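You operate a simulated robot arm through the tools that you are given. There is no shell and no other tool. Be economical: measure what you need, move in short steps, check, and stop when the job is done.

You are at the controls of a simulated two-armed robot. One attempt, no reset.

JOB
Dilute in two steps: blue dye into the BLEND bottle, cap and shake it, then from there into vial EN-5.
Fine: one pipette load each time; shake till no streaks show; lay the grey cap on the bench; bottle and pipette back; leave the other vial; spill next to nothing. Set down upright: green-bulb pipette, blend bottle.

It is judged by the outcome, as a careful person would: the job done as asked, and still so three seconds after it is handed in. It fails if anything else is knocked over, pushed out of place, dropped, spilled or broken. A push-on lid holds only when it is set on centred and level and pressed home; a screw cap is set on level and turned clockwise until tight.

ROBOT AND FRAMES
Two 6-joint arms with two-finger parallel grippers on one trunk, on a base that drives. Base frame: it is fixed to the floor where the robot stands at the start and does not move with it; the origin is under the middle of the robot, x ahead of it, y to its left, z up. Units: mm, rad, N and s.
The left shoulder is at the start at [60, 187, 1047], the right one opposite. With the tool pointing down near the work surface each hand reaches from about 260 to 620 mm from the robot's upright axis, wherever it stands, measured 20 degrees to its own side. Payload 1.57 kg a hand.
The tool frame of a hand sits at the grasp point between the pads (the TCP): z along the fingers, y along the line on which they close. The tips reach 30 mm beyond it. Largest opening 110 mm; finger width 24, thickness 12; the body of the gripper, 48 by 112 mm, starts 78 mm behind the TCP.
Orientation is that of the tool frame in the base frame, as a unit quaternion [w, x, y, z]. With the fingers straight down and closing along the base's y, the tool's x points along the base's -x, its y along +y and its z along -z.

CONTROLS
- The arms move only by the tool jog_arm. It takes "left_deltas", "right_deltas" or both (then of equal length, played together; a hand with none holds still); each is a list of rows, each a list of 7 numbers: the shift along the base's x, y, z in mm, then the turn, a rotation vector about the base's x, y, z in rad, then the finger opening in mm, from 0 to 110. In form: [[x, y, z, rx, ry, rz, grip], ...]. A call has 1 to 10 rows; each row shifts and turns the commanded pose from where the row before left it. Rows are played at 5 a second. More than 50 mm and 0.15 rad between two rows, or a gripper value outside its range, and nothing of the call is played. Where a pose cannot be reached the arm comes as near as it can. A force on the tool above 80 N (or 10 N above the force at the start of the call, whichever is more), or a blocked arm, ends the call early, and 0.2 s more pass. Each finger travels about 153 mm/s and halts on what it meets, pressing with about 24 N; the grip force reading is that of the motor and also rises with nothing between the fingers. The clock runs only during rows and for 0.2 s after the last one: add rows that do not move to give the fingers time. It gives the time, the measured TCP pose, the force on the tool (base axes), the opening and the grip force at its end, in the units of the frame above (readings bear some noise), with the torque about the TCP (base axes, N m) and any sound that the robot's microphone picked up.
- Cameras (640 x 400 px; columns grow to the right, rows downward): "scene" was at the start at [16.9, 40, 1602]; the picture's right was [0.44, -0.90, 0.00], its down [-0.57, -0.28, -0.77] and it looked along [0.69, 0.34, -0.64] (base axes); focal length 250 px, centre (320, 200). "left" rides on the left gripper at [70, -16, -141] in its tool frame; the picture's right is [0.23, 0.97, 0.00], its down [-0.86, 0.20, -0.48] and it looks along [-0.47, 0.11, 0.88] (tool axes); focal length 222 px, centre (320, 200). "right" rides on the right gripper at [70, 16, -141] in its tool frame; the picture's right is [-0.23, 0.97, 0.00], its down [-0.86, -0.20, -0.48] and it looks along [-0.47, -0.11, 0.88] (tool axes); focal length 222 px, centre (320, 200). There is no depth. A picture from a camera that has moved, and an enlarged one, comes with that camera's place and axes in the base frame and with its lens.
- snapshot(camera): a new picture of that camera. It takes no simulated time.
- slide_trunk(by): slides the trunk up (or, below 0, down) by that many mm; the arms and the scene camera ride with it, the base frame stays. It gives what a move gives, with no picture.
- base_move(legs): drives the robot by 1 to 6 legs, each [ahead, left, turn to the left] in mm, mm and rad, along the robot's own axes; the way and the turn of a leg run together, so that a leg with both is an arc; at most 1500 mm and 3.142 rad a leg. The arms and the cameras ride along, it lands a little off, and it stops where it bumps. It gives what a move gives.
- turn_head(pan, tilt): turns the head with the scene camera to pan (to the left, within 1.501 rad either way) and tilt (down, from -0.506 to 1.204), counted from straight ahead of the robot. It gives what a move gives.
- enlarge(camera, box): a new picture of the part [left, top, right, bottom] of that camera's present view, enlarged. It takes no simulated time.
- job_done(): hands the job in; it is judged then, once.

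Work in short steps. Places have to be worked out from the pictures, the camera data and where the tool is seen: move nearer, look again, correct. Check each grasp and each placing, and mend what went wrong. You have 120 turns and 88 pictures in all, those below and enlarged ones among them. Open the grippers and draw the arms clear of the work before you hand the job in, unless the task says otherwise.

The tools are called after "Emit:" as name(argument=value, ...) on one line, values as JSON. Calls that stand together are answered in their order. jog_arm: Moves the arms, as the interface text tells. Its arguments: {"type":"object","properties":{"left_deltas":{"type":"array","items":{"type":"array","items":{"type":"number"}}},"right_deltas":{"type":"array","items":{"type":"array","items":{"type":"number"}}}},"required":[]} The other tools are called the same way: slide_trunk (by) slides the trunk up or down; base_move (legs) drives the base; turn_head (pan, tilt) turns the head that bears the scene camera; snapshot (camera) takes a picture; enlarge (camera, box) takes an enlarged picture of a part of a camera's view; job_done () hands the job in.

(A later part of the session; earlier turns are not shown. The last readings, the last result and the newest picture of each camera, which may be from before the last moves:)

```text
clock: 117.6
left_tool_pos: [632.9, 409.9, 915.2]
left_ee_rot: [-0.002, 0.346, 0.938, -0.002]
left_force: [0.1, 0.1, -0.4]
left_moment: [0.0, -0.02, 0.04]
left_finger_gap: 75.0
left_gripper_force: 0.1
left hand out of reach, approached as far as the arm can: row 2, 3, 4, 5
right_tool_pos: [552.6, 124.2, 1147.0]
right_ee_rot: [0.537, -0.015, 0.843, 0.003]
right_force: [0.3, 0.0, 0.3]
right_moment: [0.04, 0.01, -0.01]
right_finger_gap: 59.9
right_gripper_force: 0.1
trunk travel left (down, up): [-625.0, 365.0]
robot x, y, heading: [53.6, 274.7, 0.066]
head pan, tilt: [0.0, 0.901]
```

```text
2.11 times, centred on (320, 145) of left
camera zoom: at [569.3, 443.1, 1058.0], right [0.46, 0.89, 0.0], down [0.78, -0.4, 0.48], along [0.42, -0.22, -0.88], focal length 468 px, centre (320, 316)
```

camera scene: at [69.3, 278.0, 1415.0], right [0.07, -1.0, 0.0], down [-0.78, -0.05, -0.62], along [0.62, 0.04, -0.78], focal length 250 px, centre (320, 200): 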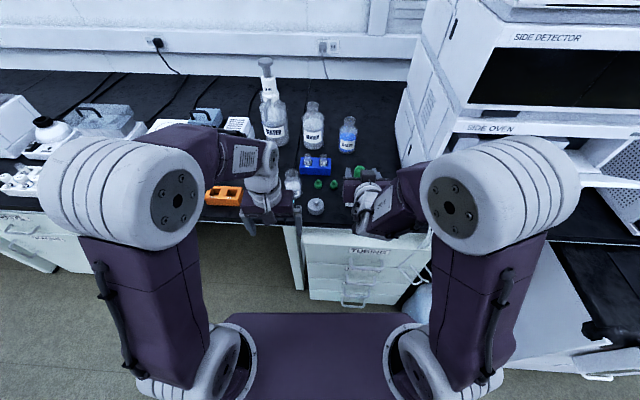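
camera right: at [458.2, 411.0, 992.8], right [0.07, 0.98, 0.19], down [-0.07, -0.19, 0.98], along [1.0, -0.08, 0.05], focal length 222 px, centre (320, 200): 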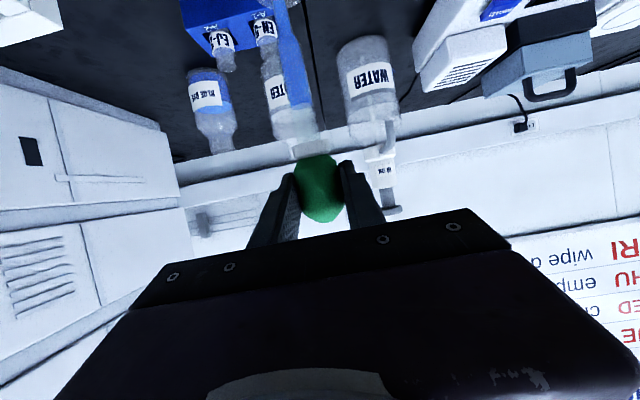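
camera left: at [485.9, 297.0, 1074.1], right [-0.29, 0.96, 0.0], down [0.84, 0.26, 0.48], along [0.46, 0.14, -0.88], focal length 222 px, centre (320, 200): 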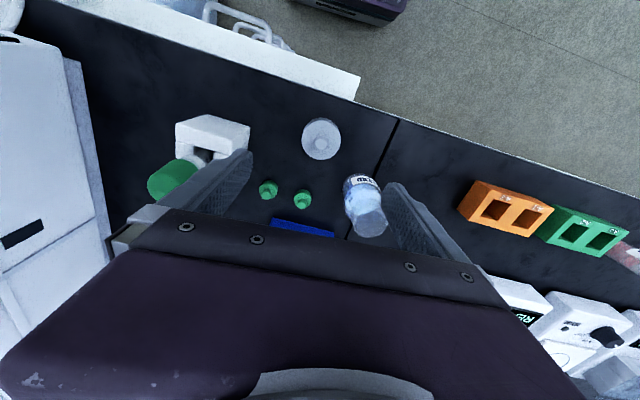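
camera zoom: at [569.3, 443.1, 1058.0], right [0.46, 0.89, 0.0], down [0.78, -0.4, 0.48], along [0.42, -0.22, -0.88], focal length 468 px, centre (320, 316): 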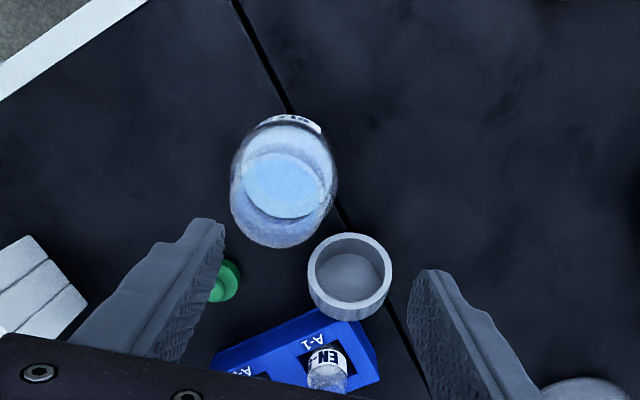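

Clear view: the cap stands on its edge leaning against the rack corner, opening facing up and toward the robot-left. The hand is at its reach, so I drive the base forward 65 mm, then fine-align over the cap with yaw +0.2.

Emit:
base_move(legs=[[65, 0, 0]])

Emit:
jog_arm(left_deltas=[[-6, -4, 0, 0, 0, 0.1, 75], [-7, -4, 0, 0, 0, 0.1, 75], [0, 0, -15, 0, 0, 0, 75], [0, 0, 0, 0, 0, 0, 75]])

Emit:
enlarge(camera="left", box=[200, 80, 440, 230])

```text
clock: 118.6
left_tool_pos: [696.8, 415.2, 916.6]
left_ee_rot: [-0.002, 0.345, 0.939, -0.002]
left_force: [-0.3, -0.1, -0.1]
left_moment: [0.0, 0.06, 0.0]
left_finger_gap: 75.0
left_gripper_force: 0.0
right_tool_pos: [617.3, 127.7, 1146.6]
right_ee_rot: [0.537, -0.015, 0.843, 0.003]
right_force: [0.4, -0.3, 1.5]
right_moment: [0.0, -0.01, -0.01]
right_finger_gap: 59.8
right_gripper_force: 0.0
trunk travel left (down, up): [-625.0, 365.0]
robot x, y, heading: [120.4, 279.6, 0.071]
head pan, tilt: [0.0, 0.901]
```

```text
clock: 119.6
left_tool_pos: [696.8, 405.4, 902.4]
left_ee_rot: [-0.002, 0.249, 0.968, -0.003]
left_force: [-0.3, 0.3, 0.4]
left_moment: [-0.02, 0.01, 0.03]
left_finger_gap: 74.8
left_gripper_force: 0.0
left hand out of reach, approached as far as the arm can: row 1, 2
right_tool_pos: [617.1, 128.8, 1146.1]
right_ee_rot: [0.537, -0.015, 0.843, 0.003]
right_force: [0.4, 0.3, 0.4]
right_moment: [0.01, -0.03, -0.04]
right_finger_gap: 60.1
right_gripper_force: 0.1
trunk travel left (down, up): [-625.0, 365.0]
robot x, y, heading: [121.2, 277.5, 0.063]
head pan, tilt: [0.0, 0.901]
```

```text
2.67 times, centred on (320, 155) of left
camera zoom: at [629.0, 424.1, 1045.1], right [0.27, 0.96, 0.0], down [0.85, -0.24, 0.47], along [0.46, -0.13, -0.88], focal length 592 px, centre (320, 320)
```

zoom: 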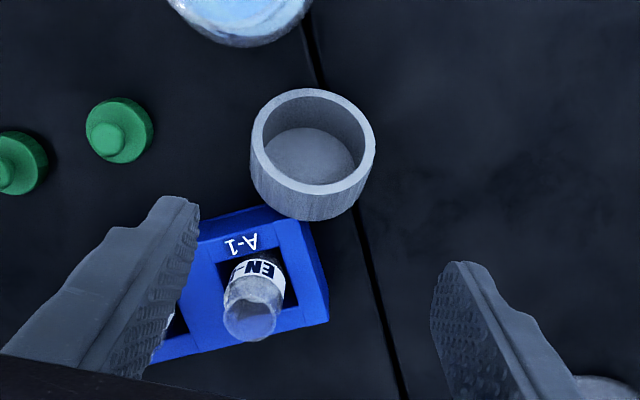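

The cap is tilted ~44° with its opening toward the robot, resting near the rack corner (front x≈703). I align (TCP → (687,404), yaw +0.2), then check the pose before descending.

Emit:
jog_arm(left_deltas=[[-5, 0, 0, 0, 0, 0.1, 75], [-5, -1, 0, 0, 0, 0.1, 75], [0, 0, -25, 0, 0, 0, 75], [0, 0, 0, 0, 0, 0, 75]])

```text
clock: 120.6
left_tool_pos: [700.8, 403.1, 877.0]
left_ee_rot: [-0.001, 0.152, 0.988, -0.002]
left_force: [-0.3, 0.6, 1.1]
left_moment: [-0.01, 0.05, 0.02]
left_finger_gap: 75.0
left_gripper_force: 0.1
left hand out of reach, approached as far as the arm can: row 1, 2
right_tool_pos: [618.0, 128.0, 1146.1]
right_ee_rot: [0.538, -0.015, 0.843, 0.003]
right_force: [-0.5, 0.6, 0.3]
right_moment: [-0.01, 0.01, 0.02]
right_finger_gap: 60.0
right_gripper_force: 0.0
trunk travel left (down, up): [-625.0, 365.0]
robot x, y, heading: [117.4, 276.7, 0.07]
head pan, tilt: [0.0, 0.901]
```

Yaw is good now; shift −14 in x and read.

Emit:
jog_arm(left_deltas=[[-7, 0.5, 0, 0, 0, 0, 75], [-7, 0.5, 0, 0, 0, 0, 75], [0, 0, -15, 0, 0, 0, 75], [0, 0, 0, 0, 0, 0, 75]])

```text
clock: 121.6
left_tool_pos: [699.9, 403.2, 862.4]
left_ee_rot: [-0.001, 0.152, 0.988, -0.002]
left_force: [0.4, 0.1, -0.6]
left_moment: [0.0, 0.0, 0.0]
left_finger_gap: 75.2
left_gripper_force: 0.1
left hand out of reach, approached as far as the arm can: row 1, 2
right_tool_pos: [618.2, 127.5, 1145.8]
right_ee_rot: [0.538, -0.016, 0.843, 0.003]
right_force: [-0.4, 0.1, -0.2]
right_moment: [0.01, -0.01, -0.01]
right_finger_gap: 60.0
right_gripper_force: 0.0
trunk travel left (down, up): [-625.0, 365.0]
robot x, y, heading: [120.3, 275.2, 0.068]
head pan, tilt: [0.0, 0.901]
```

The arm refuses −x here; I shift the base back 13 mm instead.

Emit:
base_move(legs=[[-13, 0, 0]])

```text
clock: 122.3
left_tool_pos: [688.5, 402.0, 862.1]
left_ee_rot: [-0.003, 0.151, 0.988, -0.003]
left_force: [0.6, 0.3, -0.6]
left_moment: [-0.05, 0.02, 0.03]
left_finger_gap: 75.2
left_gripper_force: 0.0
right_tool_pos: [607.3, 127.1, 1146.0]
right_ee_rot: [0.537, -0.014, 0.844, 0.002]
right_force: [-0.4, -0.6, -0.1]
right_moment: [0.0, 0.02, -0.01]
right_finger_gap: 59.9
right_gripper_force: 0.0
trunk travel left (down, up): [-625.0, 365.0]
robot x, y, heading: [102.7, 282.0, 0.064]
head pan, tilt: [0.0, 0.901]
```

Descend to TCP z≈796 and close on the cap.

Emit:
jog_arm(left_deltas=[[0, 1, -20, 0, 0, 0, 75], [0, 0, -20, 0, 0, 0, 75], [0, 0, -16, 0, 0, 0, 75], [0, 0, -10, 0, 0, 0, 75], [0, 0, 0, 0, 0, 0, 75], [0, 0, 0, 0, 0, 0, 58], [0, 0, 0, 0, 0, 0, 48], [0, 0, 0, 0, 0, 0, 40], [0, 0, 0, 0, 0, 0, 40]])

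Emit:
enlarge(camera="left", box=[200, 80, 440, 230])

```text
clock: 124.3
left_tool_pos: [688.4, 403.1, 796.5]
left_ee_rot: [-0.002, 0.152, 0.988, -0.003]
left_force: [0.5, 0.8, 0.1]
left_moment: [0.01, 0.0, 0.04]
left_finger_gap: 51.2
left_gripper_force: 23.8
right_tool_pos: [604.7, 127.4, 1146.5]
right_ee_rot: [0.537, -0.014, 0.843, 0.002]
right_force: [0.2, 0.3, 0.2]
right_moment: [0.01, 0.04, -0.02]
right_finger_gap: 60.0
right_gripper_force: 0.1
trunk travel left (down, up): [-625.0, 365.0]
robot x, y, heading: [105.8, 276.4, 0.065]
head pan, tilt: [0.0, 0.901]
```

```text
2.67 times, centred on (320, 155) of left
camera zoom: at [616.2, 407.1, 939.1], right [0.08, 1.0, 0.0], down [0.88, -0.06, 0.48], along [0.47, -0.04, -0.88], focal length 592 px, centre (320, 320)
```

zoom: 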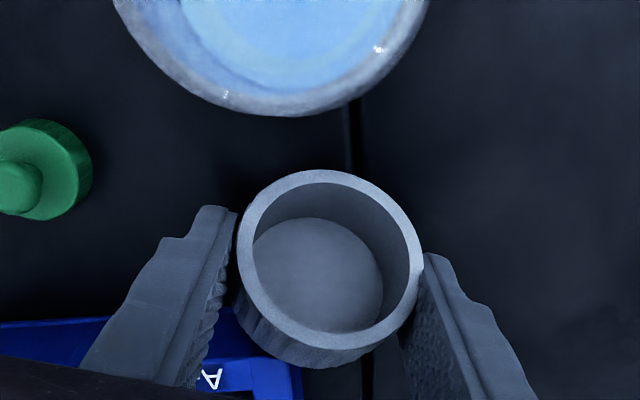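

Gripped across its diameter; the inside is smooth — a push-on lid with ~42 mm bore, so centring must be tight. I lift it, bring it to the clear front area while squaring the yaw.

Emit:
jog_arm(left_deltas=[[0, 0, 25, 0, 0, 0, 40], [0, 0, 40, 0, 0, 0, 40], [0, 0, 40, 0, 0, 0, 40], [-15, -15, 35, 0, 0, 0.1, 40], [-20, -20, 35, 0, 0, 0.1, 40], [-20, -20, 30, 0, 0, 0.1, 40], [-20, -20, 0, 0, 0, 0.07, 40], [-15, 0, 0, 0, 0, 0, 40], [0, 0, 0, 0, 0, 0, 40]])

Emit:
jog_arm(left_deltas=[[0, 0, 0, 0.009, -0.14, 0, 40], [0, 0, 0, 0.009, -0.14, 0, 40], [0, 0, 0, 0.009, -0.14, 0, 40], [0, 0, 0, 0.009, -0.14, 0, 40], [0, 0, 0, 0.009, -0.14, 0, 40], [0, 0, 0, 0.009, -0.14, 0, 40], [0, 0, 0, 0.009, -0.14, 0, 40], [0, 0, 0, 0.009, -0.14, 0, 40], [0, 0, 0, 0, 0, 0, 40]])

```text
clock: 126.3
left_tool_pos: [597.4, 328.4, 1002.7]
left_ee_rot: [-0.001, -0.032, 0.999, -0.003]
left_force: [-0.6, -0.4, -1.0]
left_moment: [0.03, 0.01, -0.01]
left_finger_gap: 51.1
left_gripper_force: 23.8
right_tool_pos: [604.5, 127.8, 1145.6]
right_ee_rot: [0.537, -0.015, 0.843, 0.003]
right_force: [-0.9, 0.3, -0.3]
right_moment: [-0.02, 0.01, 0.01]
right_finger_gap: 59.8
right_gripper_force: 0.0
trunk travel left (down, up): [-625.0, 365.0]
robot x, y, heading: [102.4, 278.0, 0.069]
head pan, tilt: [0.0, 0.901]
```

```text
clock: 128.3
left_tool_pos: [597.1, 328.8, 1001.3]
left_ee_rot: [0.531, -0.027, 0.847, 0.016]
left_force: [0.3, 0.4, -0.6]
left_moment: [-0.01, -0.02, -0.02]
left_finger_gap: 50.7
left_gripper_force: 24.2
right_tool_pos: [604.6, 127.2, 1147.0]
right_ee_rot: [0.537, -0.014, 0.843, 0.002]
right_force: [0.7, 0.4, -0.7]
right_moment: [-0.02, 0.03, -0.03]
right_finger_gap: 60.2
right_gripper_force: 0.1
trunk travel left (down, up): [-625.0, 365.0]
robot x, y, heading: [106.9, 278.7, 0.067]
head pan, tilt: [0.0, 0.901]
```

Works well. Continue pitching another 0.7 rad so the cap turns nearly right side up.

Emit:
jog_arm(left_deltas=[[0, 0, 0, 0.009, -0.14, 0, 40], [0, 0, 0, 0.009, -0.14, 0, 40], [0, 0, 0, 0.009, -0.14, 0, 40], [0, 0, 0, 0.009, -0.14, 0, 40], [0, 0, 0, 0.009, -0.14, 0, 40], [0, 0, 0, 0, 0, 0, 40]])

Emit:
snapshot(camera="left")

```text
clock: 129.8
left_tool_pos: [643.8, 275.8, 1060.0]
left_ee_rot: [0.79, -0.018, 0.613, 0.026]
left_force: [-0.7, -0.4, -1.3]
left_moment: [-0.03, -0.02, 0.0]
left_finger_gap: 50.6
left_gripper_force: 24.5
left hand out of reach, approached as far as the arm can: row 2, 3, 4, 5
right_tool_pos: [604.1, 128.7, 1145.9]
right_ee_rot: [0.537, -0.014, 0.843, 0.002]
right_force: [-0.9, -0.6, -0.3]
right_moment: [0.01, 0.0, -0.01]
right_finger_gap: 59.9
right_gripper_force: 0.1
trunk travel left (down, up): [-625.0, 365.0]
robot x, y, heading: [102.3, 279.1, 0.064]
head pan, tilt: [0.0, 0.901]
```

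```text
16 pictures are left
camera left: at [525.0, 250.8, 957.3], right [0.0, 0.98, -0.22], down [-0.69, 0.15, 0.71], along [0.73, 0.15, 0.67], focal length 222 px, centre (320, 200)
```

left: 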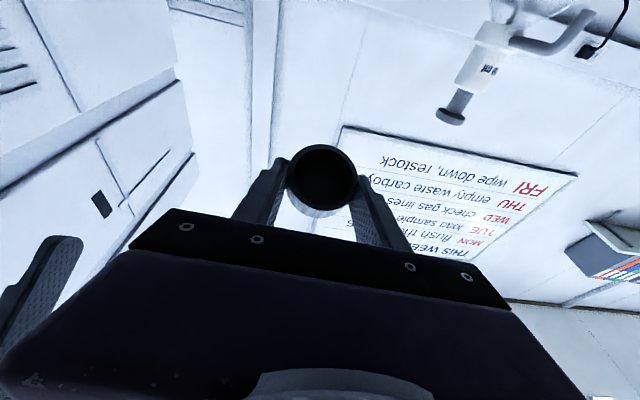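

Cap is now ~148° turned, opening facing down-toward the robot — nearly upright. I ease the pitch back to ~1.5, bring the hand toward the front edge area, and raise the right hand to make room before lowering the trunk.

Emit:
jog_arm(left_deltas=[[-5, 15, 0, -0.009, 0.11, 0, 40], [-10, 15, 0, -0.009, 0.11, 0, 40], [-15, 15, 0, -0.009, 0.1, 0, 40], [-15, 10, 0, 0, 0, 0, 40], [-15, 0, 0, 0, 0, 0, 40], [0, 0, 0, 0, 0, 0, 40]], right_deltas=[[-10, 0, 30, 0, 0, 0, 60], [-10, 0, 30, 0, 0, 0, 60], [-10, 0, 30, 0, 0, 0, 60], [-10, 0, 30, 0, 0, 0, 60], [0, 0, 0, 0, 0, 0, 60], [0, 0, 0, 0, 0, 0, 60]])

```text
clock: 131.2
left_tool_pos: [589.4, 323.7, 1071.1]
left_ee_rot: [0.681, -0.026, 0.732, 0.022]
left_force: [-0.5, -0.4, -0.3]
left_moment: [-0.03, -0.01, -0.02]
left_finger_gap: 50.8
left_gripper_force: 24.0
left hand out of reach, approached as far as the arm can: row 4, 5
right_tool_pos: [593.2, 131.2, 1258.2]
right_ee_rot: [0.537, -0.015, 0.843, 0.002]
right_force: [-0.1, 0.2, 0.4]
right_moment: [-0.01, -0.05, -0.01]
right_finger_gap: 59.8
right_gripper_force: 0.1
right hand out of reach, approached as far as the arm can: row 2, 3, 4
trunk travel left (down, up): [-625.0, 365.0]
robot x, y, heading: [106.5, 277.2, 0.07]
head pan, tilt: [0.0, 0.901]
```

Pitch 1.5, level. Back the base 18 mm so the palm stays off the bench, then lower the trunk 265 mm toward the clear spot.

Emit:
base_move(legs=[[-18, 0, 0]])

Emit:
slide_trunk(by=-265)

Emit:
enlarge(camera="scene", box=[250, 120, 410, 240])

```text
clock: 131.9
left_tool_pos: [574.0, 322.3, 1068.7]
left_ee_rot: [0.679, -0.025, 0.733, 0.021]
left_force: [1.2, -0.8, -0.2]
left_moment: [0.01, -0.01, 0.01]
left_finger_gap: 50.6
left_gripper_force: 23.9
right_tool_pos: [579.0, 129.3, 1257.6]
right_ee_rot: [0.536, -0.014, 0.844, 0.001]
right_force: [0.4, -0.2, 0.8]
right_moment: [0.0, 0.02, 0.01]
right_finger_gap: 60.1
right_gripper_force: 0.1
trunk travel left (down, up): [-625.0, 365.0]
robot x, y, heading: [87.9, 279.9, 0.067]
head pan, tilt: [0.0, 0.901]
```

```text
clock: 134.6
left_tool_pos: [571.2, 322.2, 805.1]
left_ee_rot: [0.68, -0.025, 0.732, 0.021]
left_force: [0.8, 0.0, -0.6]
left_moment: [-0.02, 0.0, 0.01]
left_finger_gap: 50.6
left_gripper_force: 23.6
right_tool_pos: [576.5, 129.2, 994.0]
right_ee_rot: [0.537, -0.014, 0.844, 0.002]
right_force: [-0.1, 0.3, -0.6]
right_moment: [-0.07, -0.02, 0.0]
right_finger_gap: 59.8
right_gripper_force: 0.1
trunk travel left (down, up): [-360.0, 630.0]
robot x, y, heading: [91.6, 278.5, 0.066]
head pan, tilt: [0.0, 0.901]
```

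```text
3.33 times, centred on (330, 180) of scene
camera zoom: at [104.5, 280.2, 1270.0], right [0.07, -1.0, 0.0], down [-0.78, -0.05, -0.62], along [0.62, 0.04, -0.78], focal length 834 px, centre (287, 267)
```

zoom: 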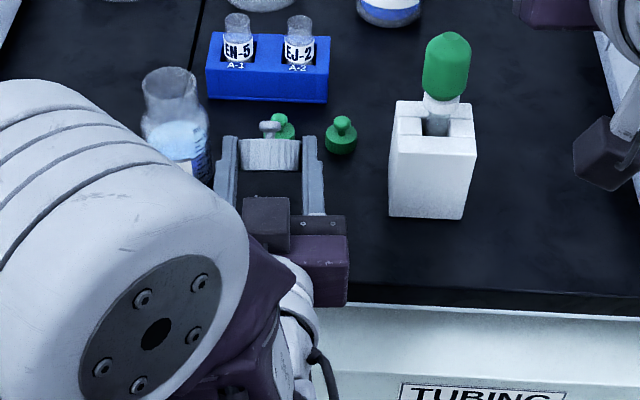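

The cap shows knob-up between the fingers. Lower by trunk until it just touches the bench.

Emit:
slide_trunk(by=-22)

Emit:
slide_trunk(by=-4)

Emit:
enlarge(camera="scene", box=[280, 130, 360, 200])

```text
clock: 135.3
left_tool_pos: [569.9, 321.6, 785.8]
left_ee_rot: [0.682, -0.025, 0.731, 0.02]
left_force: [2.0, 0.5, 9.6]
left_moment: [0.0, -0.27, 0.01]
left_finger_gap: 50.6
left_gripper_force: 23.7
right_tool_pos: [575.3, 130.3, 973.2]
right_ee_rot: [0.537, -0.014, 0.843, 0.002]
right_force: [0.5, -0.2, 0.7]
right_moment: [0.01, 0.03, 0.0]
right_finger_gap: 60.0
right_gripper_force: 0.0
trunk travel left (down, up): [-338.0, 652.0]
robot x, y, heading: [87.2, 276.6, 0.066]
head pan, tilt: [0.0, 0.901]
```

```text
clock: 135.8
left_tool_pos: [570.2, 322.3, 783.6]
left_ee_rot: [0.685, -0.024, 0.728, 0.019]
left_force: [1.3, 2.2, 27.2]
left_moment: [0.02, -0.73, 0.04]
left_finger_gap: 50.9
left_gripper_force: 23.6
right_tool_pos: [575.2, 129.0, 969.1]
right_ee_rot: [0.538, -0.014, 0.843, 0.002]
right_force: [0.6, -0.2, -0.1]
right_moment: [-0.02, 0.0, 0.0]
right_finger_gap: 60.1
right_gripper_force: 0.1
trunk travel left (down, up): [-334.0, 656.0]
robot x, y, heading: [90.2, 274.3, 0.066]
head pan, tilt: [0.0, 0.901]
```

```text
5.71 times, centred on (320, 165) of scene
camera zoom: at [101.7, 280.2, 1244.3], right [0.07, -1.0, 0.0], down [-0.78, -0.05, -0.62], along [0.62, 0.04, -0.78], focal length 1430 px, centre (320, 400)
```

zoom: 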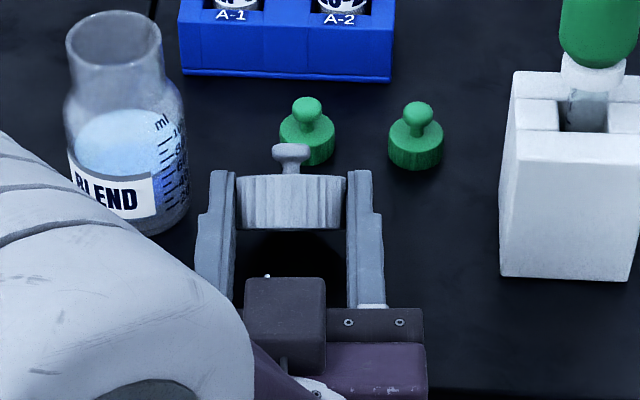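

Contact confirmed, knob leaning ~45° back from upright. I ease the pressure and open the fingers slightly so the cap tips flat between them.

Emit:
slide_trunk(by=4)

Emit:
jog_arm(left_deltas=[[0, 0, 0, 0, 0, 0, 51], [0, 0, 0, 0, 0, 0, 51.5], [0, 0, 0, 0, 0, 0, 52], [0, 0, 0, 0, 0, 0, 53], [0, 0, 0, 0, 0, 0, 54], [0, 0, 0, 0, 0, 0, 54], [0, 0, 0, 0, 0, 0, 54]])

Emit:
enlarge(camera="scene", box=[280, 130, 360, 200])

```text
clock: 136.4
left_tool_pos: [570.5, 320.7, 782.9]
left_ee_rot: [0.681, -0.025, 0.732, 0.021]
left_force: [0.1, 0.7, 13.6]
left_moment: [0.0, -0.36, 0.0]
left_finger_gap: 50.4
left_gripper_force: 24.2
right_tool_pos: [573.9, 129.1, 973.2]
right_ee_rot: [0.537, -0.014, 0.843, 0.002]
right_force: [0.0, 0.7, 0.4]
right_moment: [0.0, 0.01, 0.01]
right_finger_gap: 59.8
right_gripper_force: 0.1
trunk travel left (down, up): [-338.0, 652.0]
robot x, y, heading: [88.2, 277.2, 0.068]
head pan, tilt: [0.0, 0.901]
```

```text
clock: 138.0
left_tool_pos: [571.9, 322.0, 783.5]
left_ee_rot: [0.681, -0.023, 0.732, 0.019]
left_force: [-0.5, 0.0, 0.1]
left_moment: [0.01, 0.0, -0.03]
left_finger_gap: 54.2
left_gripper_force: 0.1
right_tool_pos: [576.4, 129.6, 972.4]
right_ee_rot: [0.537, -0.014, 0.844, 0.002]
right_force: [-0.9, 0.0, -0.9]
right_moment: [-0.02, -0.01, 0.0]
right_finger_gap: 59.8
right_gripper_force: 0.1
trunk travel left (down, up): [-338.0, 652.0]
robot x, y, heading: [89.9, 274.8, 0.073]
head pan, tilt: [0.0, 0.901]
```

```text
5.71 times, centred on (320, 165) of scene
camera zoom: at [104.5, 280.2, 1247.9], right [0.07, -1.0, 0.0], down [-0.78, -0.05, -0.62], along [0.62, 0.04, -0.78], focal length 1430 px, centre (320, 400)
```

zoom: 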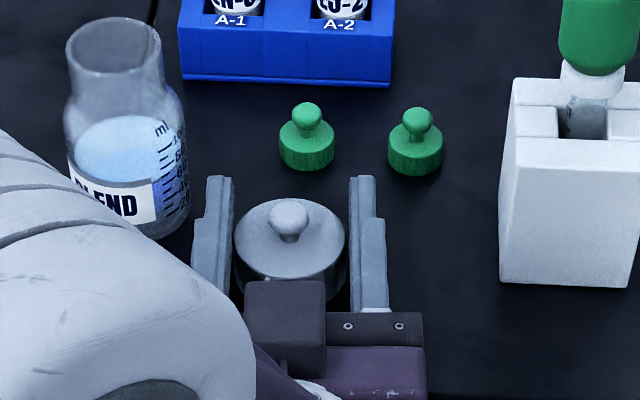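

The cap now lies flat, knob up. I withdraw the left hand by backing the base straight off, then raise the trunk and restore the tool-down pose.

Emit:
jog_arm(left_deltas=[[0, 0, 0, 0, 0, 0, 66], [0, 0, 0, 0, 0, 0, 80], [0, 0, 0, 0, 0, 0, 80]])

Emit:
base_move(legs=[[-90, 0, 0]])

Emit:
slide_trunk(by=261)

Emit:
jog_arm(left_deltas=[[0, 0, 0, -0.009, 0.14, 0, 80], [0, 0, 0, -0.009, 0.14, 0, 80], [0, 0, 0, -0.009, 0.14, 0, 80], [0, 0, 0, -0.009, 0.14, 0, 80], [0, 0, 0, -0.009, 0.14, 0, 80], [0, 0, 0, -0.009, 0.14, 0, 80], [0, 0, 0, -0.009, 0.14, 0, 80], [0, 0, 0, -0.009, 0.14, 0, 80], [0, 0, 0, -0.009, 0.14, 0, 80], [0, 0, 0, -0.009, 0.14, 0, 80]])

```text
clock: 138.8
left_tool_pos: [571.2, 321.9, 783.8]
left_ee_rot: [0.681, -0.024, 0.732, 0.02]
left_force: [0.8, -0.2, -0.2]
left_moment: [-0.01, -0.01, 0.02]
left_finger_gap: 80.2
left_gripper_force: 0.0
right_tool_pos: [576.2, 130.1, 972.1]
right_ee_rot: [0.537, -0.015, 0.844, 0.003]
right_force: [-0.1, -0.4, -0.2]
right_moment: [0.02, -0.02, -0.01]
right_finger_gap: 59.9
right_gripper_force: 0.0
trunk travel left (down, up): [-338.0, 652.0]
robot x, y, heading: [88.0, 275.6, 0.066]
head pan, tilt: [0.0, 0.901]
```

```text
clock: 139.9
left_tool_pos: [480.9, 316.7, 783.7]
left_ee_rot: [0.681, -0.024, 0.731, 0.02]
left_force: [-0.3, -0.3, 0.6]
left_moment: [-0.03, -0.01, -0.02]
left_finger_gap: 80.1
left_gripper_force: 0.0
right_tool_pos: [485.4, 123.5, 972.9]
right_ee_rot: [0.537, -0.014, 0.843, 0.002]
right_force: [-1.4, 0.0, 0.2]
right_moment: [0.0, 0.0, 0.0]
right_finger_gap: 60.1
right_gripper_force: 0.1
trunk travel left (down, up): [-338.0, 652.0]
robot x, y, heading: [-0.4, 269.3, 0.062]
head pan, tilt: [0.0, 0.901]
```

```text
clock: 142.6
left_tool_pos: [480.9, 315.4, 1043.7]
left_ee_rot: [0.68, -0.025, 0.732, 0.021]
left_force: [-0.5, 0.0, 0.6]
left_moment: [-0.01, -0.02, 0.0]
left_finger_gap: 79.8
left_gripper_force: 0.0
right_tool_pos: [486.7, 124.4, 1233.8]
right_ee_rot: [0.537, -0.014, 0.844, 0.002]
right_force: [-0.1, 0.3, 0.0]
right_moment: [0.01, -0.02, -0.03]
right_finger_gap: 60.0
right_gripper_force: 0.0
trunk travel left (down, up): [-599.0, 391.0]
robot x, y, heading: [-0.4, 269.8, 0.069]
head pan, tilt: [0.0, 0.901]
```

```text
clock: 144.8
left_tool_pos: [481.8, 315.8, 1044.1]
left_ee_rot: [0.045, -0.033, 0.998, 0.0]
left_force: [1.1, 0.7, -0.3]
left_moment: [-0.03, 0.01, 0.01]
left_finger_gap: 79.9
left_gripper_force: 0.2
right_tool_pos: [488.3, 123.7, 1234.7]
right_ee_rot: [0.537, -0.015, 0.844, 0.003]
right_force: [0.0, -0.2, 0.2]
right_moment: [0.02, -0.02, 0.01]
right_finger_gap: 59.8
right_gripper_force: 0.0
trunk travel left (down, up): [-599.0, 391.0]
robot x, y, heading: [3.0, 274.9, 0.069]
head pan, tilt: [0.0, 0.901]
```

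Finish levelling the tool, drive forward 62 mm, and hover above the cap for a precise look.

Emit:
base_move(legs=[[62, 0, 0]])

Emit:
jog_arm(left_deltas=[[10, 0, -20, -0.006, 0.09, 0, 80], [12, 1, -40, 0, 0, 0, 80], [12, 0, -40, 0, 0, 0, 80], [0, 0, -40, 0, 0, 0, 80], [0, 0, 0, 0, 0, 0, 80]])

Emit:
enlarge(camera="left", box=[200, 60, 460, 240])

```text
clock: 145.7
left_tool_pos: [541.9, 319.0, 1045.3]
left_ee_rot: [0.046, -0.034, 0.998, 0.0]
left_force: [0.5, -0.4, -0.6]
left_moment: [-0.01, 0.0, 0.0]
left_finger_gap: 79.9
left_gripper_force: 0.0
right_tool_pos: [548.0, 127.5, 1232.3]
right_ee_rot: [0.537, -0.014, 0.844, 0.002]
right_force: [0.4, 0.6, -1.0]
right_moment: [0.03, 0.04, 0.02]
right_finger_gap: 60.1
right_gripper_force: 0.1
trunk travel left (down, up): [-599.0, 391.0]
robot x, y, heading: [59.7, 275.6, 0.07]
head pan, tilt: [0.0, 0.901]
```

```text
clock: 146.9
left_tool_pos: [577.5, 322.7, 904.3]
left_ee_rot: [0.002, -0.035, 0.999, -0.001]
left_force: [-0.8, 0.7, -0.8]
left_moment: [-0.01, 0.03, 0.03]
left_finger_gap: 80.0
left_gripper_force: 0.1
right_tool_pos: [547.0, 128.4, 1234.7]
right_ee_rot: [0.538, -0.014, 0.843, 0.003]
right_force: [0.2, -0.3, 0.9]
right_moment: [0.0, -0.02, -0.02]
right_finger_gap: 59.8
right_gripper_force: 0.1
trunk travel left (down, up): [-599.0, 391.0]
robot x, y, heading: [61.1, 273.9, 0.065]
head pan, tilt: [0.0, 0.901]
```

```text
2.22 times, centred on (330, 150) of left
camera zoom: at [508.3, 299.7, 1046.7], right [-0.29, 0.96, 0.0], down [0.84, 0.26, 0.48], along [0.46, 0.14, -0.88], focal length 494 px, centre (298, 311)
```

zoom: 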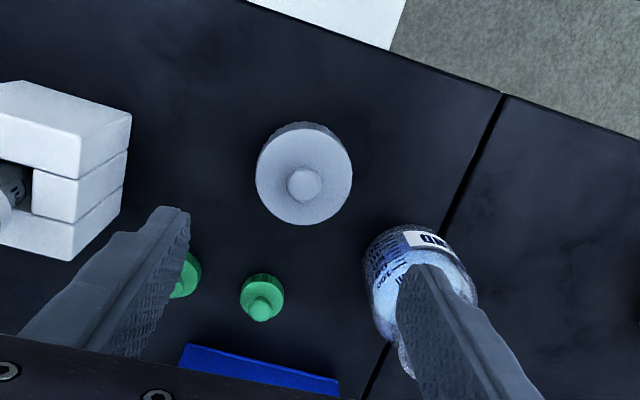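

Cap is at (570,322). Align, descend, and grip it again as before.

Emit:
jog_arm(left_deltas=[[-7.3, 0.3, -30, 0, 0, 0, 80], [0, 0, -35, 0, 0, 0, 80], [0, 0, -30, 0, 0, 0, 80], [0, 0, -21, 0, 0, 0, 80], [0, 0, 0, 0, 0, 0, 60], [0, 0, 0, 0, 0, 0, 40], [0, 0, 0, 0, 0, 0, 40], [0, 0, 0, 0, 0, 0, 40]])

Emit:
enlarge(camera="left", box=[240, 80, 480, 230])

```text
clock: 148.7
left_tool_pos: [569.9, 321.7, 788.5]
left_ee_rot: [0.002, -0.034, 0.999, -0.002]
left_force: [0.1, 0.9, 0.7]
left_moment: [0.03, 0.0, 0.01]
left_finger_gap: 50.4
left_gripper_force: 24.2
right_tool_pos: [547.1, 128.5, 1232.6]
right_ee_rot: [0.537, -0.014, 0.844, 0.003]
right_force: [-1.1, -0.8, -0.1]
right_moment: [0.02, 0.01, 0.03]
right_finger_gap: 60.2
right_gripper_force: 0.1
trunk travel left (down, up): [-599.0, 391.0]
robot x, y, heading: [61.2, 273.0, 0.07]
head pan, tilt: [0.0, 0.901]
```

```text
2.67 times, centred on (360, 155) of left
camera zoom: at [499.8, 299.7, 930.1], right [-0.29, 0.96, 0.0], down [0.84, 0.26, 0.48], along [0.46, 0.14, -0.88], focal length 592 px, centre (213, 320)
```

zoom: 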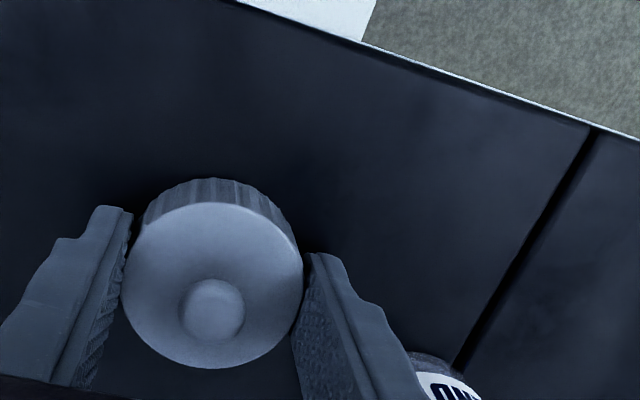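

Same grip geometry as before: the cap centre sits ~2 mm ahead of the TCP, so my first try was ~4 mm too far in +x. I lift and take one clear sight of the bottle mouth for a fresh measurement.

Emit:
jog_arm(left_deltas=[[0, 0, 30, 0, 0, 0, 40], [0, 0, 40, 0, 0, 0, 40], [0, 0, 40, 0, 0, 0, 40], [0, -25, 30, 0, 0, 0, 40], [0, -30, 0, 0, 0, 0, 40], [0, -15, 0, 0, 0, 0, 40], [0, 0, 0, 0, 0, 0, 40]])

Emit:
enlarge(camera="left", box=[360, 140, 480, 240])

```text
clock: 150.3
left_tool_pos: [568.3, 250.2, 928.1]
left_ee_rot: [0.002, -0.034, 0.999, 0.0]
left_force: [-0.7, 0.8, 0.5]
left_moment: [-0.02, 0.03, 0.0]
left_finger_gap: 50.5
left_gripper_force: 24.0
right_tool_pos: [547.2, 127.8, 1233.3]
right_ee_rot: [0.536, -0.013, 0.844, 0.001]
right_force: [0.1, -0.6, -0.1]
right_moment: [-0.03, 0.03, 0.01]
right_finger_gap: 60.1
right_gripper_force: 0.1
trunk travel left (down, up): [-599.0, 391.0]
robot x, y, heading: [61.4, 275.3, 0.063]
head pan, tilt: [0.0, 0.901]
```

```text
4.00 times, centred on (420, 190) of left
camera zoom: at [499.6, 228.8, 1070.5], right [-0.29, 0.96, 0.0], down [0.84, 0.26, 0.48], along [0.46, 0.14, -0.88], focal length 888 px, centre (-80, 240)
```

zoom: 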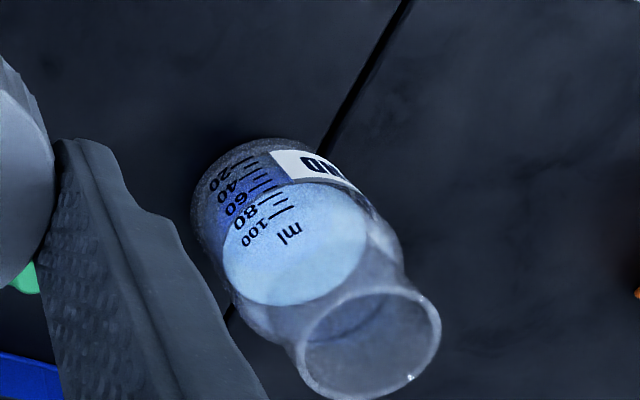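

The bottle was shifted ~6 mm toward the robot by the earlier turning: mouth now ≈(608.4,401). Target TCP ≈(606.4,401). Move over and stop just above.

Emit:
jog_arm(left_deltas=[[6, 30, 0, 0, 0, 0, 40], [8, 30, 0, 0, 0, 0, 40], [8, 30, 0, 0, 0, 0, 40], [8, 30, 0, 0, 0, 0, 40], [7.6, 30.7, 0, 0, 0, 0, 40], [0, 0, -15, 0, 0, 0, 40], [0, 0, -12, 0, 0, 0, 40], [0, 0, 0, 0, 0, 0, 40]])

Emit:
jog_arm(left_deltas=[[0, 0, 0, 0, 0, 0, 40]])

Emit:
jog_arm(left_deltas=[[0, 0, 0, 0, 0, 0, 40]])

```text
clock: 152.1
left_tool_pos: [605.4, 401.4, 900.7]
left_ee_rot: [0.001, -0.034, 0.999, -0.001]
left_force: [-0.6, 0.2, 0.0]
left_moment: [-0.02, 0.02, -0.02]
left_finger_gap: 50.5
left_gripper_force: 23.9
right_tool_pos: [548.6, 127.7, 1232.9]
right_ee_rot: [0.537, -0.015, 0.844, 0.003]
right_force: [0.1, 0.5, 0.3]
right_moment: [0.02, -0.02, 0.03]
right_finger_gap: 60.0
right_gripper_force: 0.0
trunk travel left (down, up): [-599.0, 391.0]
robot x, y, heading: [61.4, 273.8, 0.063]
head pan, tilt: [0.0, 0.901]
```

```text
clock: 152.5
left_tool_pos: [607.1, 400.9, 901.6]
left_ee_rot: [0.001, -0.035, 0.999, -0.001]
left_force: [0.1, 0.0, 0.3]
left_moment: [0.02, 0.02, 0.04]
left_finger_gap: 50.6
left_gripper_force: 23.6
right_tool_pos: [547.9, 129.2, 1233.1]
right_ee_rot: [0.537, -0.013, 0.844, 0.002]
right_force: [0.1, -0.3, 0.8]
right_moment: [-0.02, -0.01, -0.03]
right_finger_gap: 60.1
right_gripper_force: 0.0
trunk travel left (down, up): [-599.0, 391.0]
robot x, y, heading: [57.7, 273.9, 0.067]
head pan, tilt: [0.0, 0.901]
```

```text
clock: 152.9
left_tool_pos: [606.0, 401.9, 901.5]
left_ee_rot: [0.002, -0.035, 0.999, -0.002]
left_force: [-0.3, -0.1, 0.5]
left_moment: [0.01, 0.02, -0.02]
left_finger_gap: 50.2
left_gripper_force: 23.9
right_tool_pos: [547.5, 127.2, 1233.4]
right_ee_rot: [0.537, -0.013, 0.843, 0.001]
right_force: [0.1, 0.2, 1.2]
right_moment: [-0.01, 0.01, -0.06]
right_finger_gap: 59.8
right_gripper_force: 0.0
trunk travel left (down, up): [-599.0, 391.0]
robot x, y, heading: [59.2, 274.2, 0.067]
head pan, tilt: [0.0, 0.901]
```

At (606.2,401.4,901). Lower step by step with force readings.

Emit:
jog_arm(left_deltas=[[0, -0.3, -5, 0, 0, 0, 40], [0, 0, -5, 0, 0, 0, 40], [0, 0, 0, 0, 0, 0, 40]])

Emit:
jog_arm(left_deltas=[[0, 0, -2.5, 0, 0, 0, 40], [0, 0, 0, 0, 0, 0, 40]])

Emit:
jog_arm(left_deltas=[[0, 0, -2, 0, 0, 0, 40], [0, 0, 0, 0, 0, 0, 40]])

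```text
clock: 153.7
left_tool_pos: [606.5, 401.1, 891.4]
left_ee_rot: [0.002, -0.033, 0.999, -0.001]
left_force: [-0.1, -0.2, 0.1]
left_moment: [0.04, -0.01, 0.0]
left_finger_gap: 50.3
left_gripper_force: 24.3
right_tool_pos: [547.6, 128.0, 1233.9]
right_ee_rot: [0.536, -0.014, 0.844, 0.002]
right_force: [0.5, -0.9, -0.2]
right_moment: [0.01, 0.01, 0.03]
right_finger_gap: 60.1
right_gripper_force: 0.1
trunk travel left (down, up): [-599.0, 391.0]
robot x, y, heading: [60.2, 270.8, 0.065]
head pan, tilt: [0.0, 0.901]
```

```text
clock: 154.3
left_tool_pos: [607.9, 400.5, 889.1]
left_ee_rot: [0.002, -0.033, 0.999, -0.001]
left_force: [-0.4, -0.5, -0.3]
left_moment: [0.03, -0.04, -0.01]
left_finger_gap: 50.5
left_gripper_force: 23.7
right_tool_pos: [548.4, 128.6, 1234.1]
right_ee_rot: [0.536, -0.014, 0.844, 0.002]
right_force: [-0.7, 0.8, -0.5]
right_moment: [-0.02, -0.02, -0.01]
right_finger_gap: 59.9
right_gripper_force: 0.0
trunk travel left (down, up): [-599.0, 391.0]
robot x, y, heading: [60.4, 276.2, 0.064]
head pan, tilt: [0.0, 0.901]
```

```text
clock: 154.9
left_tool_pos: [606.9, 400.6, 887.6]
left_ee_rot: [0.001, -0.034, 0.999, -0.002]
left_force: [0.8, 0.2, -0.4]
left_moment: [0.0, -0.03, -0.01]
left_finger_gap: 50.6
left_gripper_force: 24.2
right_tool_pos: [546.7, 128.1, 1233.9]
right_ee_rot: [0.536, -0.015, 0.844, 0.003]
right_force: [0.3, 0.2, 0.1]
right_moment: [0.02, -0.01, 0.02]
right_finger_gap: 60.0
right_gripper_force: 0.0
trunk travel left (down, up): [-599.0, 391.0]
robot x, y, heading: [57.3, 274.0, 0.07]
head pan, tilt: [0.0, 0.901]
```

No contact yet; continue down.

Emit:
jog_arm(left_deltas=[[0, 0, -2, 0, 0, 0, 40], [0, 0, 0, 0, 0, 0, 40]])

Emit:
jog_arm(left_deltas=[[0, 0, -2, 0, 0, 0, 40], [0, 0, 0, 0, 0, 0, 40]])

Emit:
jog_arm(left_deltas=[[0, 0, -1.5, 0, 0, 0, 40], [0, 0, 0, 0, 0, 0, 40]])

```text
clock: 155.5
left_tool_pos: [607.1, 401.8, 885.8]
left_ee_rot: [0.002, -0.034, 0.999, -0.001]
left_force: [0.2, 0.3, 0.4]
left_moment: [0.01, -0.03, 0.02]
left_finger_gap: 50.5
left_gripper_force: 23.8
right_tool_pos: [546.9, 127.8, 1233.6]
right_ee_rot: [0.536, -0.014, 0.844, 0.002]
right_force: [0.5, -0.1, 0.6]
right_moment: [-0.03, -0.02, 0.02]
right_finger_gap: 60.0
right_gripper_force: 0.1
trunk travel left (down, up): [-599.0, 391.0]
robot x, y, heading: [61.3, 276.2, 0.065]
head pan, tilt: [0.0, 0.901]
```

```text
clock: 156.1
left_tool_pos: [607.7, 401.6, 883.4]
left_ee_rot: [0.002, -0.034, 0.999, -0.001]
left_force: [0.6, 0.3, 0.0]
left_moment: [0.01, 0.02, 0.01]
left_finger_gap: 50.7
left_gripper_force: 23.8
right_tool_pos: [547.2, 128.0, 1233.6]
right_ee_rot: [0.536, -0.014, 0.844, 0.002]
right_force: [-0.1, 0.3, 0.6]
right_moment: [0.02, 0.01, 0.0]
right_finger_gap: 60.1
right_gripper_force: 0.0
trunk travel left (down, up): [-599.0, 391.0]
robot x, y, heading: [60.1, 277.4, 0.068]
head pan, tilt: [0.0, 0.901]
```

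```text
clock: 156.7
left_tool_pos: [606.5, 402.0, 882.3]
left_ee_rot: [0.002, -0.034, 0.999, -0.001]
left_force: [0.2, 0.1, -0.2]
left_moment: [-0.01, -0.04, 0.0]
left_finger_gap: 50.5
left_gripper_force: 24.2
right_tool_pos: [546.3, 128.0, 1232.9]
right_ee_rot: [0.536, -0.014, 0.844, 0.002]
right_force: [-0.3, 0.4, -0.2]
right_moment: [-0.03, 0.01, 0.02]
right_finger_gap: 60.1
right_gripper_force: 0.1
trunk travel left (down, up): [-599.0, 391.0]
robot x, y, heading: [62.5, 274.5, 0.07]
head pan, tilt: [0.0, 0.901]
```

Passed the rim freely — the cap is sliding over the neck. Continue to the stop.

Emit:
jog_arm(left_deltas=[[0, 0, -2, 0, 0, 0, 40], [0, 0, -2, 0, 0, 0, 40], [0, 0, 0, 0, 0, 0, 40]])

Emit:
jog_arm(left_deltas=[[0, 0, -2, 0, 0, 0, 40], [0, 0, -1, 0, 0, 0, 40], [0, 0, 0, 0, 0, 0, 40]])

Emit:
jog_arm(left_deltas=[[0, 0, -2, 0, 0, 0, 40], [0, 0, 0, 0, 0, 0, 40]])

```text
clock: 157.5
left_tool_pos: [606.2, 401.7, 877.8]
left_ee_rot: [0.002, -0.034, 0.999, -0.001]
left_force: [-0.1, 0.8, -1.0]
left_moment: [-0.01, 0.0, 0.0]
left_finger_gap: 50.6
left_gripper_force: 23.5
right_tool_pos: [547.1, 127.7, 1233.7]
right_ee_rot: [0.537, -0.014, 0.843, 0.002]
right_force: [-0.1, 0.1, 0.7]
right_moment: [0.05, 0.0, 0.04]
right_finger_gap: 59.8
right_gripper_force: 0.0
trunk travel left (down, up): [-599.0, 391.0]
robot x, y, heading: [56.7, 274.8, 0.069]
head pan, tilt: [0.0, 0.901]
```

```text
clock: 158.3
left_tool_pos: [607.4, 401.5, 874.8]
left_ee_rot: [0.002, -0.034, 0.999, -0.001]
left_force: [0.6, -0.2, 0.0]
left_moment: [0.01, -0.01, -0.01]
left_finger_gap: 50.8
left_gripper_force: 24.1
right_tool_pos: [546.9, 127.8, 1233.3]
right_ee_rot: [0.537, -0.015, 0.844, 0.003]
right_force: [-0.1, 0.0, 0.4]
right_moment: [0.0, -0.01, 0.01]
right_finger_gap: 59.9
right_gripper_force: 0.1
trunk travel left (down, up): [-599.0, 391.0]
robot x, y, heading: [59.0, 275.7, 0.069]
head pan, tilt: [0.0, 0.901]
```

```text
clock: 158.9
left_tool_pos: [606.5, 401.3, 872.8]
left_ee_rot: [0.002, -0.034, 0.999, 0.0]
left_force: [-0.2, -0.5, -0.3]
left_moment: [-0.04, -0.01, 0.0]
left_finger_gap: 50.6
left_gripper_force: 23.7
right_tool_pos: [546.8, 127.4, 1234.3]
right_ee_rot: [0.537, -0.015, 0.844, 0.003]
right_force: [-0.3, -0.2, -0.7]
right_moment: [0.0, 0.01, -0.01]
right_finger_gap: 59.8
right_gripper_force: 0.1
trunk travel left (down, up): [-599.0, 391.0]
robot x, y, heading: [62.4, 274.3, 0.067]
head pan, tilt: [0.0, 0.901]
```

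Still free; continue a few mm.

Emit:
jog_arm(left_deltas=[[0, 0, -2, 0, 0, 0, 40], [0, 0, 0, 0, 0, 0, 40]])

Emit:
jog_arm(left_deltas=[[0, 0, -2, 0, 0, 0, 40], [0, 0, 0, 0, 0, 0, 40]])

Emit:
enlarge(camera="scene", box=[270, 160, 340, 230])

```text
clock: 159.5
left_tool_pos: [607.1, 402.2, 870.8]
left_ee_rot: [0.002, -0.034, 0.999, -0.001]
left_force: [-0.7, 0.5, -0.8]
left_moment: [0.01, 0.05, 0.01]
left_finger_gap: 50.4
left_gripper_force: 23.5
right_tool_pos: [548.4, 127.2, 1233.1]
right_ee_rot: [0.537, -0.013, 0.843, 0.001]
right_force: [0.4, -0.2, 0.0]
right_moment: [0.0, 0.0, 0.05]
right_finger_gap: 60.0
right_gripper_force: 0.1
trunk travel left (down, up): [-599.0, 391.0]
robot x, y, heading: [61.1, 275.4, 0.064]
head pan, tilt: [0.0, 0.901]
```

```text
clock: 160.1
left_tool_pos: [606.7, 403.1, 869.1]
left_ee_rot: [0.002, -0.034, 0.999, -0.001]
left_force: [0.4, -0.7, 0.6]
left_moment: [0.0, 0.04, 0.0]
left_finger_gap: 50.5
left_gripper_force: 24.3
right_tool_pos: [548.7, 127.6, 1233.1]
right_ee_rot: [0.537, -0.014, 0.843, 0.003]
right_force: [-0.3, -0.2, -0.4]
right_moment: [0.01, -0.01, 0.01]
right_finger_gap: 60.4
right_gripper_force: 0.2
trunk travel left (down, up): [-599.0, 391.0]
robot x, y, heading: [62.2, 274.5, 0.071]
head pan, tilt: [0.0, 0.901]
```

```text
5.71 times, centred on (305, 195) of scene
camera zoom: at [75.8, 278.4, 1508.9], right [0.07, -1.0, 0.0], down [-0.78, -0.05, -0.62], along [0.62, 0.04, -0.78], focal length 1430 px, centre (406, 229)
```

zoom: 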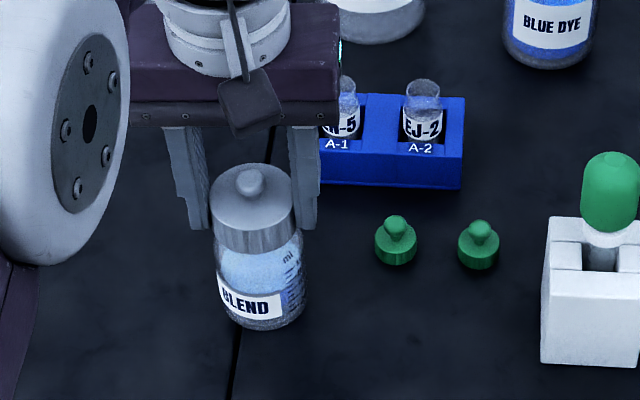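

The cap looks well down over the neck. Continue until it bottoms.

Emit:
jog_arm(left_deltas=[[0, 0, -2, 0, 0, 0, 40], [0, 0, 0, 0, 0, 0, 40]])

Emit:
jog_arm(left_deltas=[[0, 0, -2, 0, 0, 0, 40], [0, 0, 0, 0, 0, 0, 40]])

Emit:
jog_arm(left_deltas=[[0, 0, -2, 0, 0, 0, 40], [0, 0, 0, 0, 0, 0, 40]])

```text
clock: 160.7
left_tool_pos: [607.6, 402.9, 866.0]
left_ee_rot: [0.002, -0.033, 0.999, -0.001]
left_force: [0.2, -0.2, -0.7]
left_moment: [0.03, 0.0, -0.04]
left_finger_gap: 50.4
left_gripper_force: 24.5
right_tool_pos: [547.8, 129.1, 1233.0]
right_ee_rot: [0.537, -0.014, 0.844, 0.002]
right_force: [-0.2, 0.9, 0.5]
right_moment: [0.01, 0.02, 0.03]
right_finger_gap: 59.9
right_gripper_force: 0.1
trunk travel left (down, up): [-599.0, 391.0]
robot x, y, heading: [59.9, 271.5, 0.06]
head pan, tilt: [0.0, 0.901]
```

```text
clock: 161.3
left_tool_pos: [606.4, 401.7, 864.4]
left_ee_rot: [0.002, -0.034, 0.999, -0.001]
left_force: [0.3, -0.2, 1.6]
left_moment: [0.01, 0.0, -0.03]
left_finger_gap: 50.5
left_gripper_force: 24.0
right_tool_pos: [546.7, 128.1, 1233.7]
right_ee_rot: [0.538, -0.014, 0.843, 0.002]
right_force: [-0.4, 0.9, 0.3]
right_moment: [0.02, -0.02, 0.02]
right_finger_gap: 60.0
right_gripper_force: 0.0
trunk travel left (down, up): [-599.0, 391.0]
robot x, y, heading: [60.4, 278.5, 0.065]
head pan, tilt: [0.0, 0.901]
```

```text
clock: 161.9
left_tool_pos: [607.9, 401.7, 865.7]
left_ee_rot: [0.006, -0.034, 0.999, -0.002]
left_force: [3.9, 0.9, 19.7]
left_moment: [0.17, 0.08, 0.01]
left_finger_gap: 50.7
left_gripper_force: 24.0
right_tool_pos: [544.9, 126.7, 1234.3]
right_ee_rot: [0.537, -0.015, 0.844, 0.003]
right_force: [0.1, 0.3, 0.5]
right_moment: [-0.01, -0.02, 0.01]
right_finger_gap: 59.9
right_gripper_force: 0.0
trunk travel left (down, up): [-599.0, 391.0]
robot x, y, heading: [61.1, 281.1, 0.066]
head pan, tilt: [0.0, 0.901]
heard: snap
```

Heard the snap — the lid is home. Relax, open, slide down to grip the bottle body, and lift it.

Emit:
jog_arm(left_deltas=[[0, 0, 2, 0, 0, 0, 40], [0, 0, 0, 0, 0, 0, 53], [0, 0, 0, 0, 0, 0, 70], [0, 0, 0, 0, 0, 0, 84], [0, 0, -20, 0, 0, 0, 84], [0, 0, -25, 0, 0, 0, 84], [0, 0, -19, 0, 0, 0, 84], [0, 0, 0, 0, 0, 0, 66], [0, 0, 0, 0, 0, 0, 50], [0, 0, 0, 0, 0, 0, 50]])

Emit:
jog_arm(left_deltas=[[0, 0, 0, 0, 0, 0, 50], [0, 0, 4, 0, 0, 0, 50], [0, 0, 0, 0, 0, 0, 50]])

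```text
clock: 164.1
left_tool_pos: [606.6, 402.0, 799.7]
left_ee_rot: [0.002, -0.034, 0.999, -0.001]
left_force: [-0.1, 0.5, -0.5]
left_moment: [0.02, -0.03, 0.01]
left_finger_gap: 55.5
left_gripper_force: 24.2
right_tool_pos: [547.5, 127.7, 1232.3]
right_ee_rot: [0.537, -0.014, 0.844, 0.003]
right_force: [0.1, 0.8, -0.3]
right_moment: [-0.04, 0.01, -0.03]
right_finger_gap: 60.1
right_gripper_force: 0.1
trunk travel left (down, up): [-599.0, 391.0]
robot x, y, heading: [58.0, 273.3, 0.068]
head pan, tilt: [0.0, 0.901]
```

```text
clock: 164.9
left_tool_pos: [606.2, 402.1, 803.8]
left_ee_rot: [0.003, -0.035, 0.999, 0.0]
left_force: [-0.2, 0.1, -1.8]
left_moment: [-0.01, 0.0, 0.02]
left_finger_gap: 55.5
left_gripper_force: 24.0
right_tool_pos: [547.8, 127.6, 1232.1]
right_ee_rot: [0.536, -0.014, 0.844, 0.002]
right_force: [0.5, 0.3, -0.4]
right_moment: [0.0, -0.02, -0.01]
right_finger_gap: 60.1
right_gripper_force: 0.0
trunk travel left (down, up): [-599.0, 391.0]
robot x, y, heading: [62.3, 270.8, 0.067]
head pan, tilt: [0.0, 0.901]
```

Bottle gripped (55.5 mm) and lifted (1.8 N). Lift higher and shake up and down vigorously.

Emit:
jog_arm(left_deltas=[[0, 0, 40, 0, 0, 0, 50], [0, 0, 45, 0, 0, 0, 50], [0, 0, 40, 0, 0, 0, 50], [0, 0, -40, 0, 0, 0, 50], [0, 0, 45, 0, 0, 0, 50], [0, 0, -45, 0, 0, 0, 50], [0, 0, 45, 0, 0, 0, 50], [0, 0, -45, 0, 0, 0, 50], [0, 0, 45, 0, 0, 0, 50], [0, 0, -45, 0, 0, 0, 50]])

Emit:
jog_arm(left_deltas=[[0, 0, 45, 0, 0, 0, 50], [0, 0, -45, 0, 0, 0, 50], [0, 0, 45, 0, 0, 0, 50], [0, 0, -45, 0, 0, 0, 50], [0, 0, 45, 0, 0, 0, 50], [0, 0, -45, 0, 0, 0, 50], [0, 0, 45, 0, 0, 0, 50], [0, 0, -45, 0, 0, 0, 50], [0, 0, 45, 0, 0, 0, 50], [0, 0, -45, 0, 0, 0, 50]])

Emit:
jog_arm(left_deltas=[[0, 0, 45, 0, 0, 0, 50], [0, 0, -45, 0, 0, 0, 50], [0, 0, 45, 0, 0, 0, 50], [0, 0, -45, 0, 0, 0, 50], [0, 0, 45, 0, 0, 0, 50], [0, 0, -45, 0, 0, 0, 50], [0, 0, 45, 0, 0, 0, 50], [0, 0, -45, 0, 0, 0, 50], [0, 0, 0, 0, 0, 0, 50], [0, 0, 0, 0, 0, 0, 50]])

Emit:
enlarge(camera="scene", box=[260, 130, 350, 220])

```text
clock: 167.1
left_tool_pos: [607.8, 401.4, 888.0]
left_ee_rot: [0.001, -0.034, 0.999, -0.001]
left_force: [0.7, -0.6, -2.7]
left_moment: [-0.01, 0.05, -0.01]
left_finger_gap: 55.7
left_gripper_force: 24.1
right_tool_pos: [549.0, 128.0, 1232.4]
right_ee_rot: [0.537, -0.015, 0.844, 0.002]
right_force: [-0.1, -1.0, 0.4]
right_moment: [0.02, -0.03, 0.0]
right_finger_gap: 60.0
right_gripper_force: 0.0
trunk travel left (down, up): [-599.0, 391.0]
robot x, y, heading: [58.0, 274.7, 0.068]
head pan, tilt: [0.0, 0.901]
```

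```text
clock: 169.3
left_tool_pos: [609.3, 401.5, 888.9]
left_ee_rot: [0.002, -0.034, 0.999, -0.001]
left_force: [0.7, -0.2, -2.4]
left_moment: [0.0, 0.02, 0.0]
left_finger_gap: 55.5
left_gripper_force: 23.5
right_tool_pos: [549.3, 128.5, 1232.7]
right_ee_rot: [0.536, -0.015, 0.844, 0.003]
right_force: [0.5, -0.1, 1.3]
right_moment: [0.0, -0.01, -0.03]
right_finger_gap: 60.0
right_gripper_force: 0.1
trunk travel left (down, up): [-599.0, 391.0]
robot x, y, heading: [59.2, 272.6, 0.069]
head pan, tilt: [0.0, 0.901]
```

```text
clock: 171.5
left_tool_pos: [605.9, 403.2, 889.8]
left_ee_rot: [0.002, -0.034, 0.999, -0.001]
left_force: [-0.2, -0.7, -2.6]
left_moment: [0.04, 0.0, 0.0]
left_finger_gap: 55.3
left_gripper_force: 24.2
right_tool_pos: [548.1, 127.8, 1233.4]
right_ee_rot: [0.537, -0.014, 0.843, 0.002]
right_force: [0.2, -0.7, 1.0]
right_moment: [0.01, 0.03, -0.01]
right_finger_gap: 60.1
right_gripper_force: 0.1
trunk travel left (down, up): [-599.0, 391.0]
robot x, y, heading: [59.2, 273.5, 0.068]
head pan, tilt: [0.0, 0.901]
```

```text
4.44 times, centred on (305, 175) of scene
camera zoom: at [75.7, 278.3, 1508.9], right [0.07, -1.0, 0.0], down [-0.78, -0.05, -0.62], along [0.62, 0.04, -0.78], focal length 1112 px, centre (387, 311)
```

zoom: 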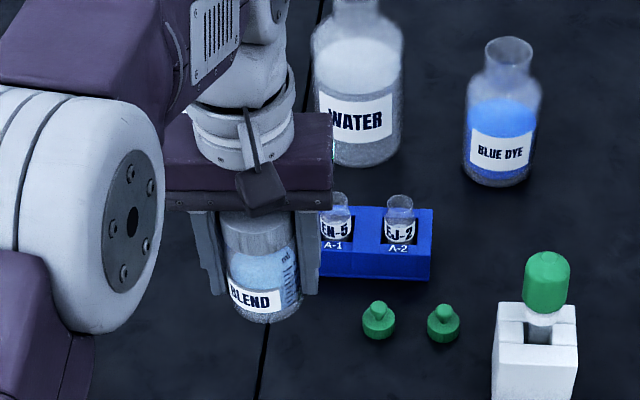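

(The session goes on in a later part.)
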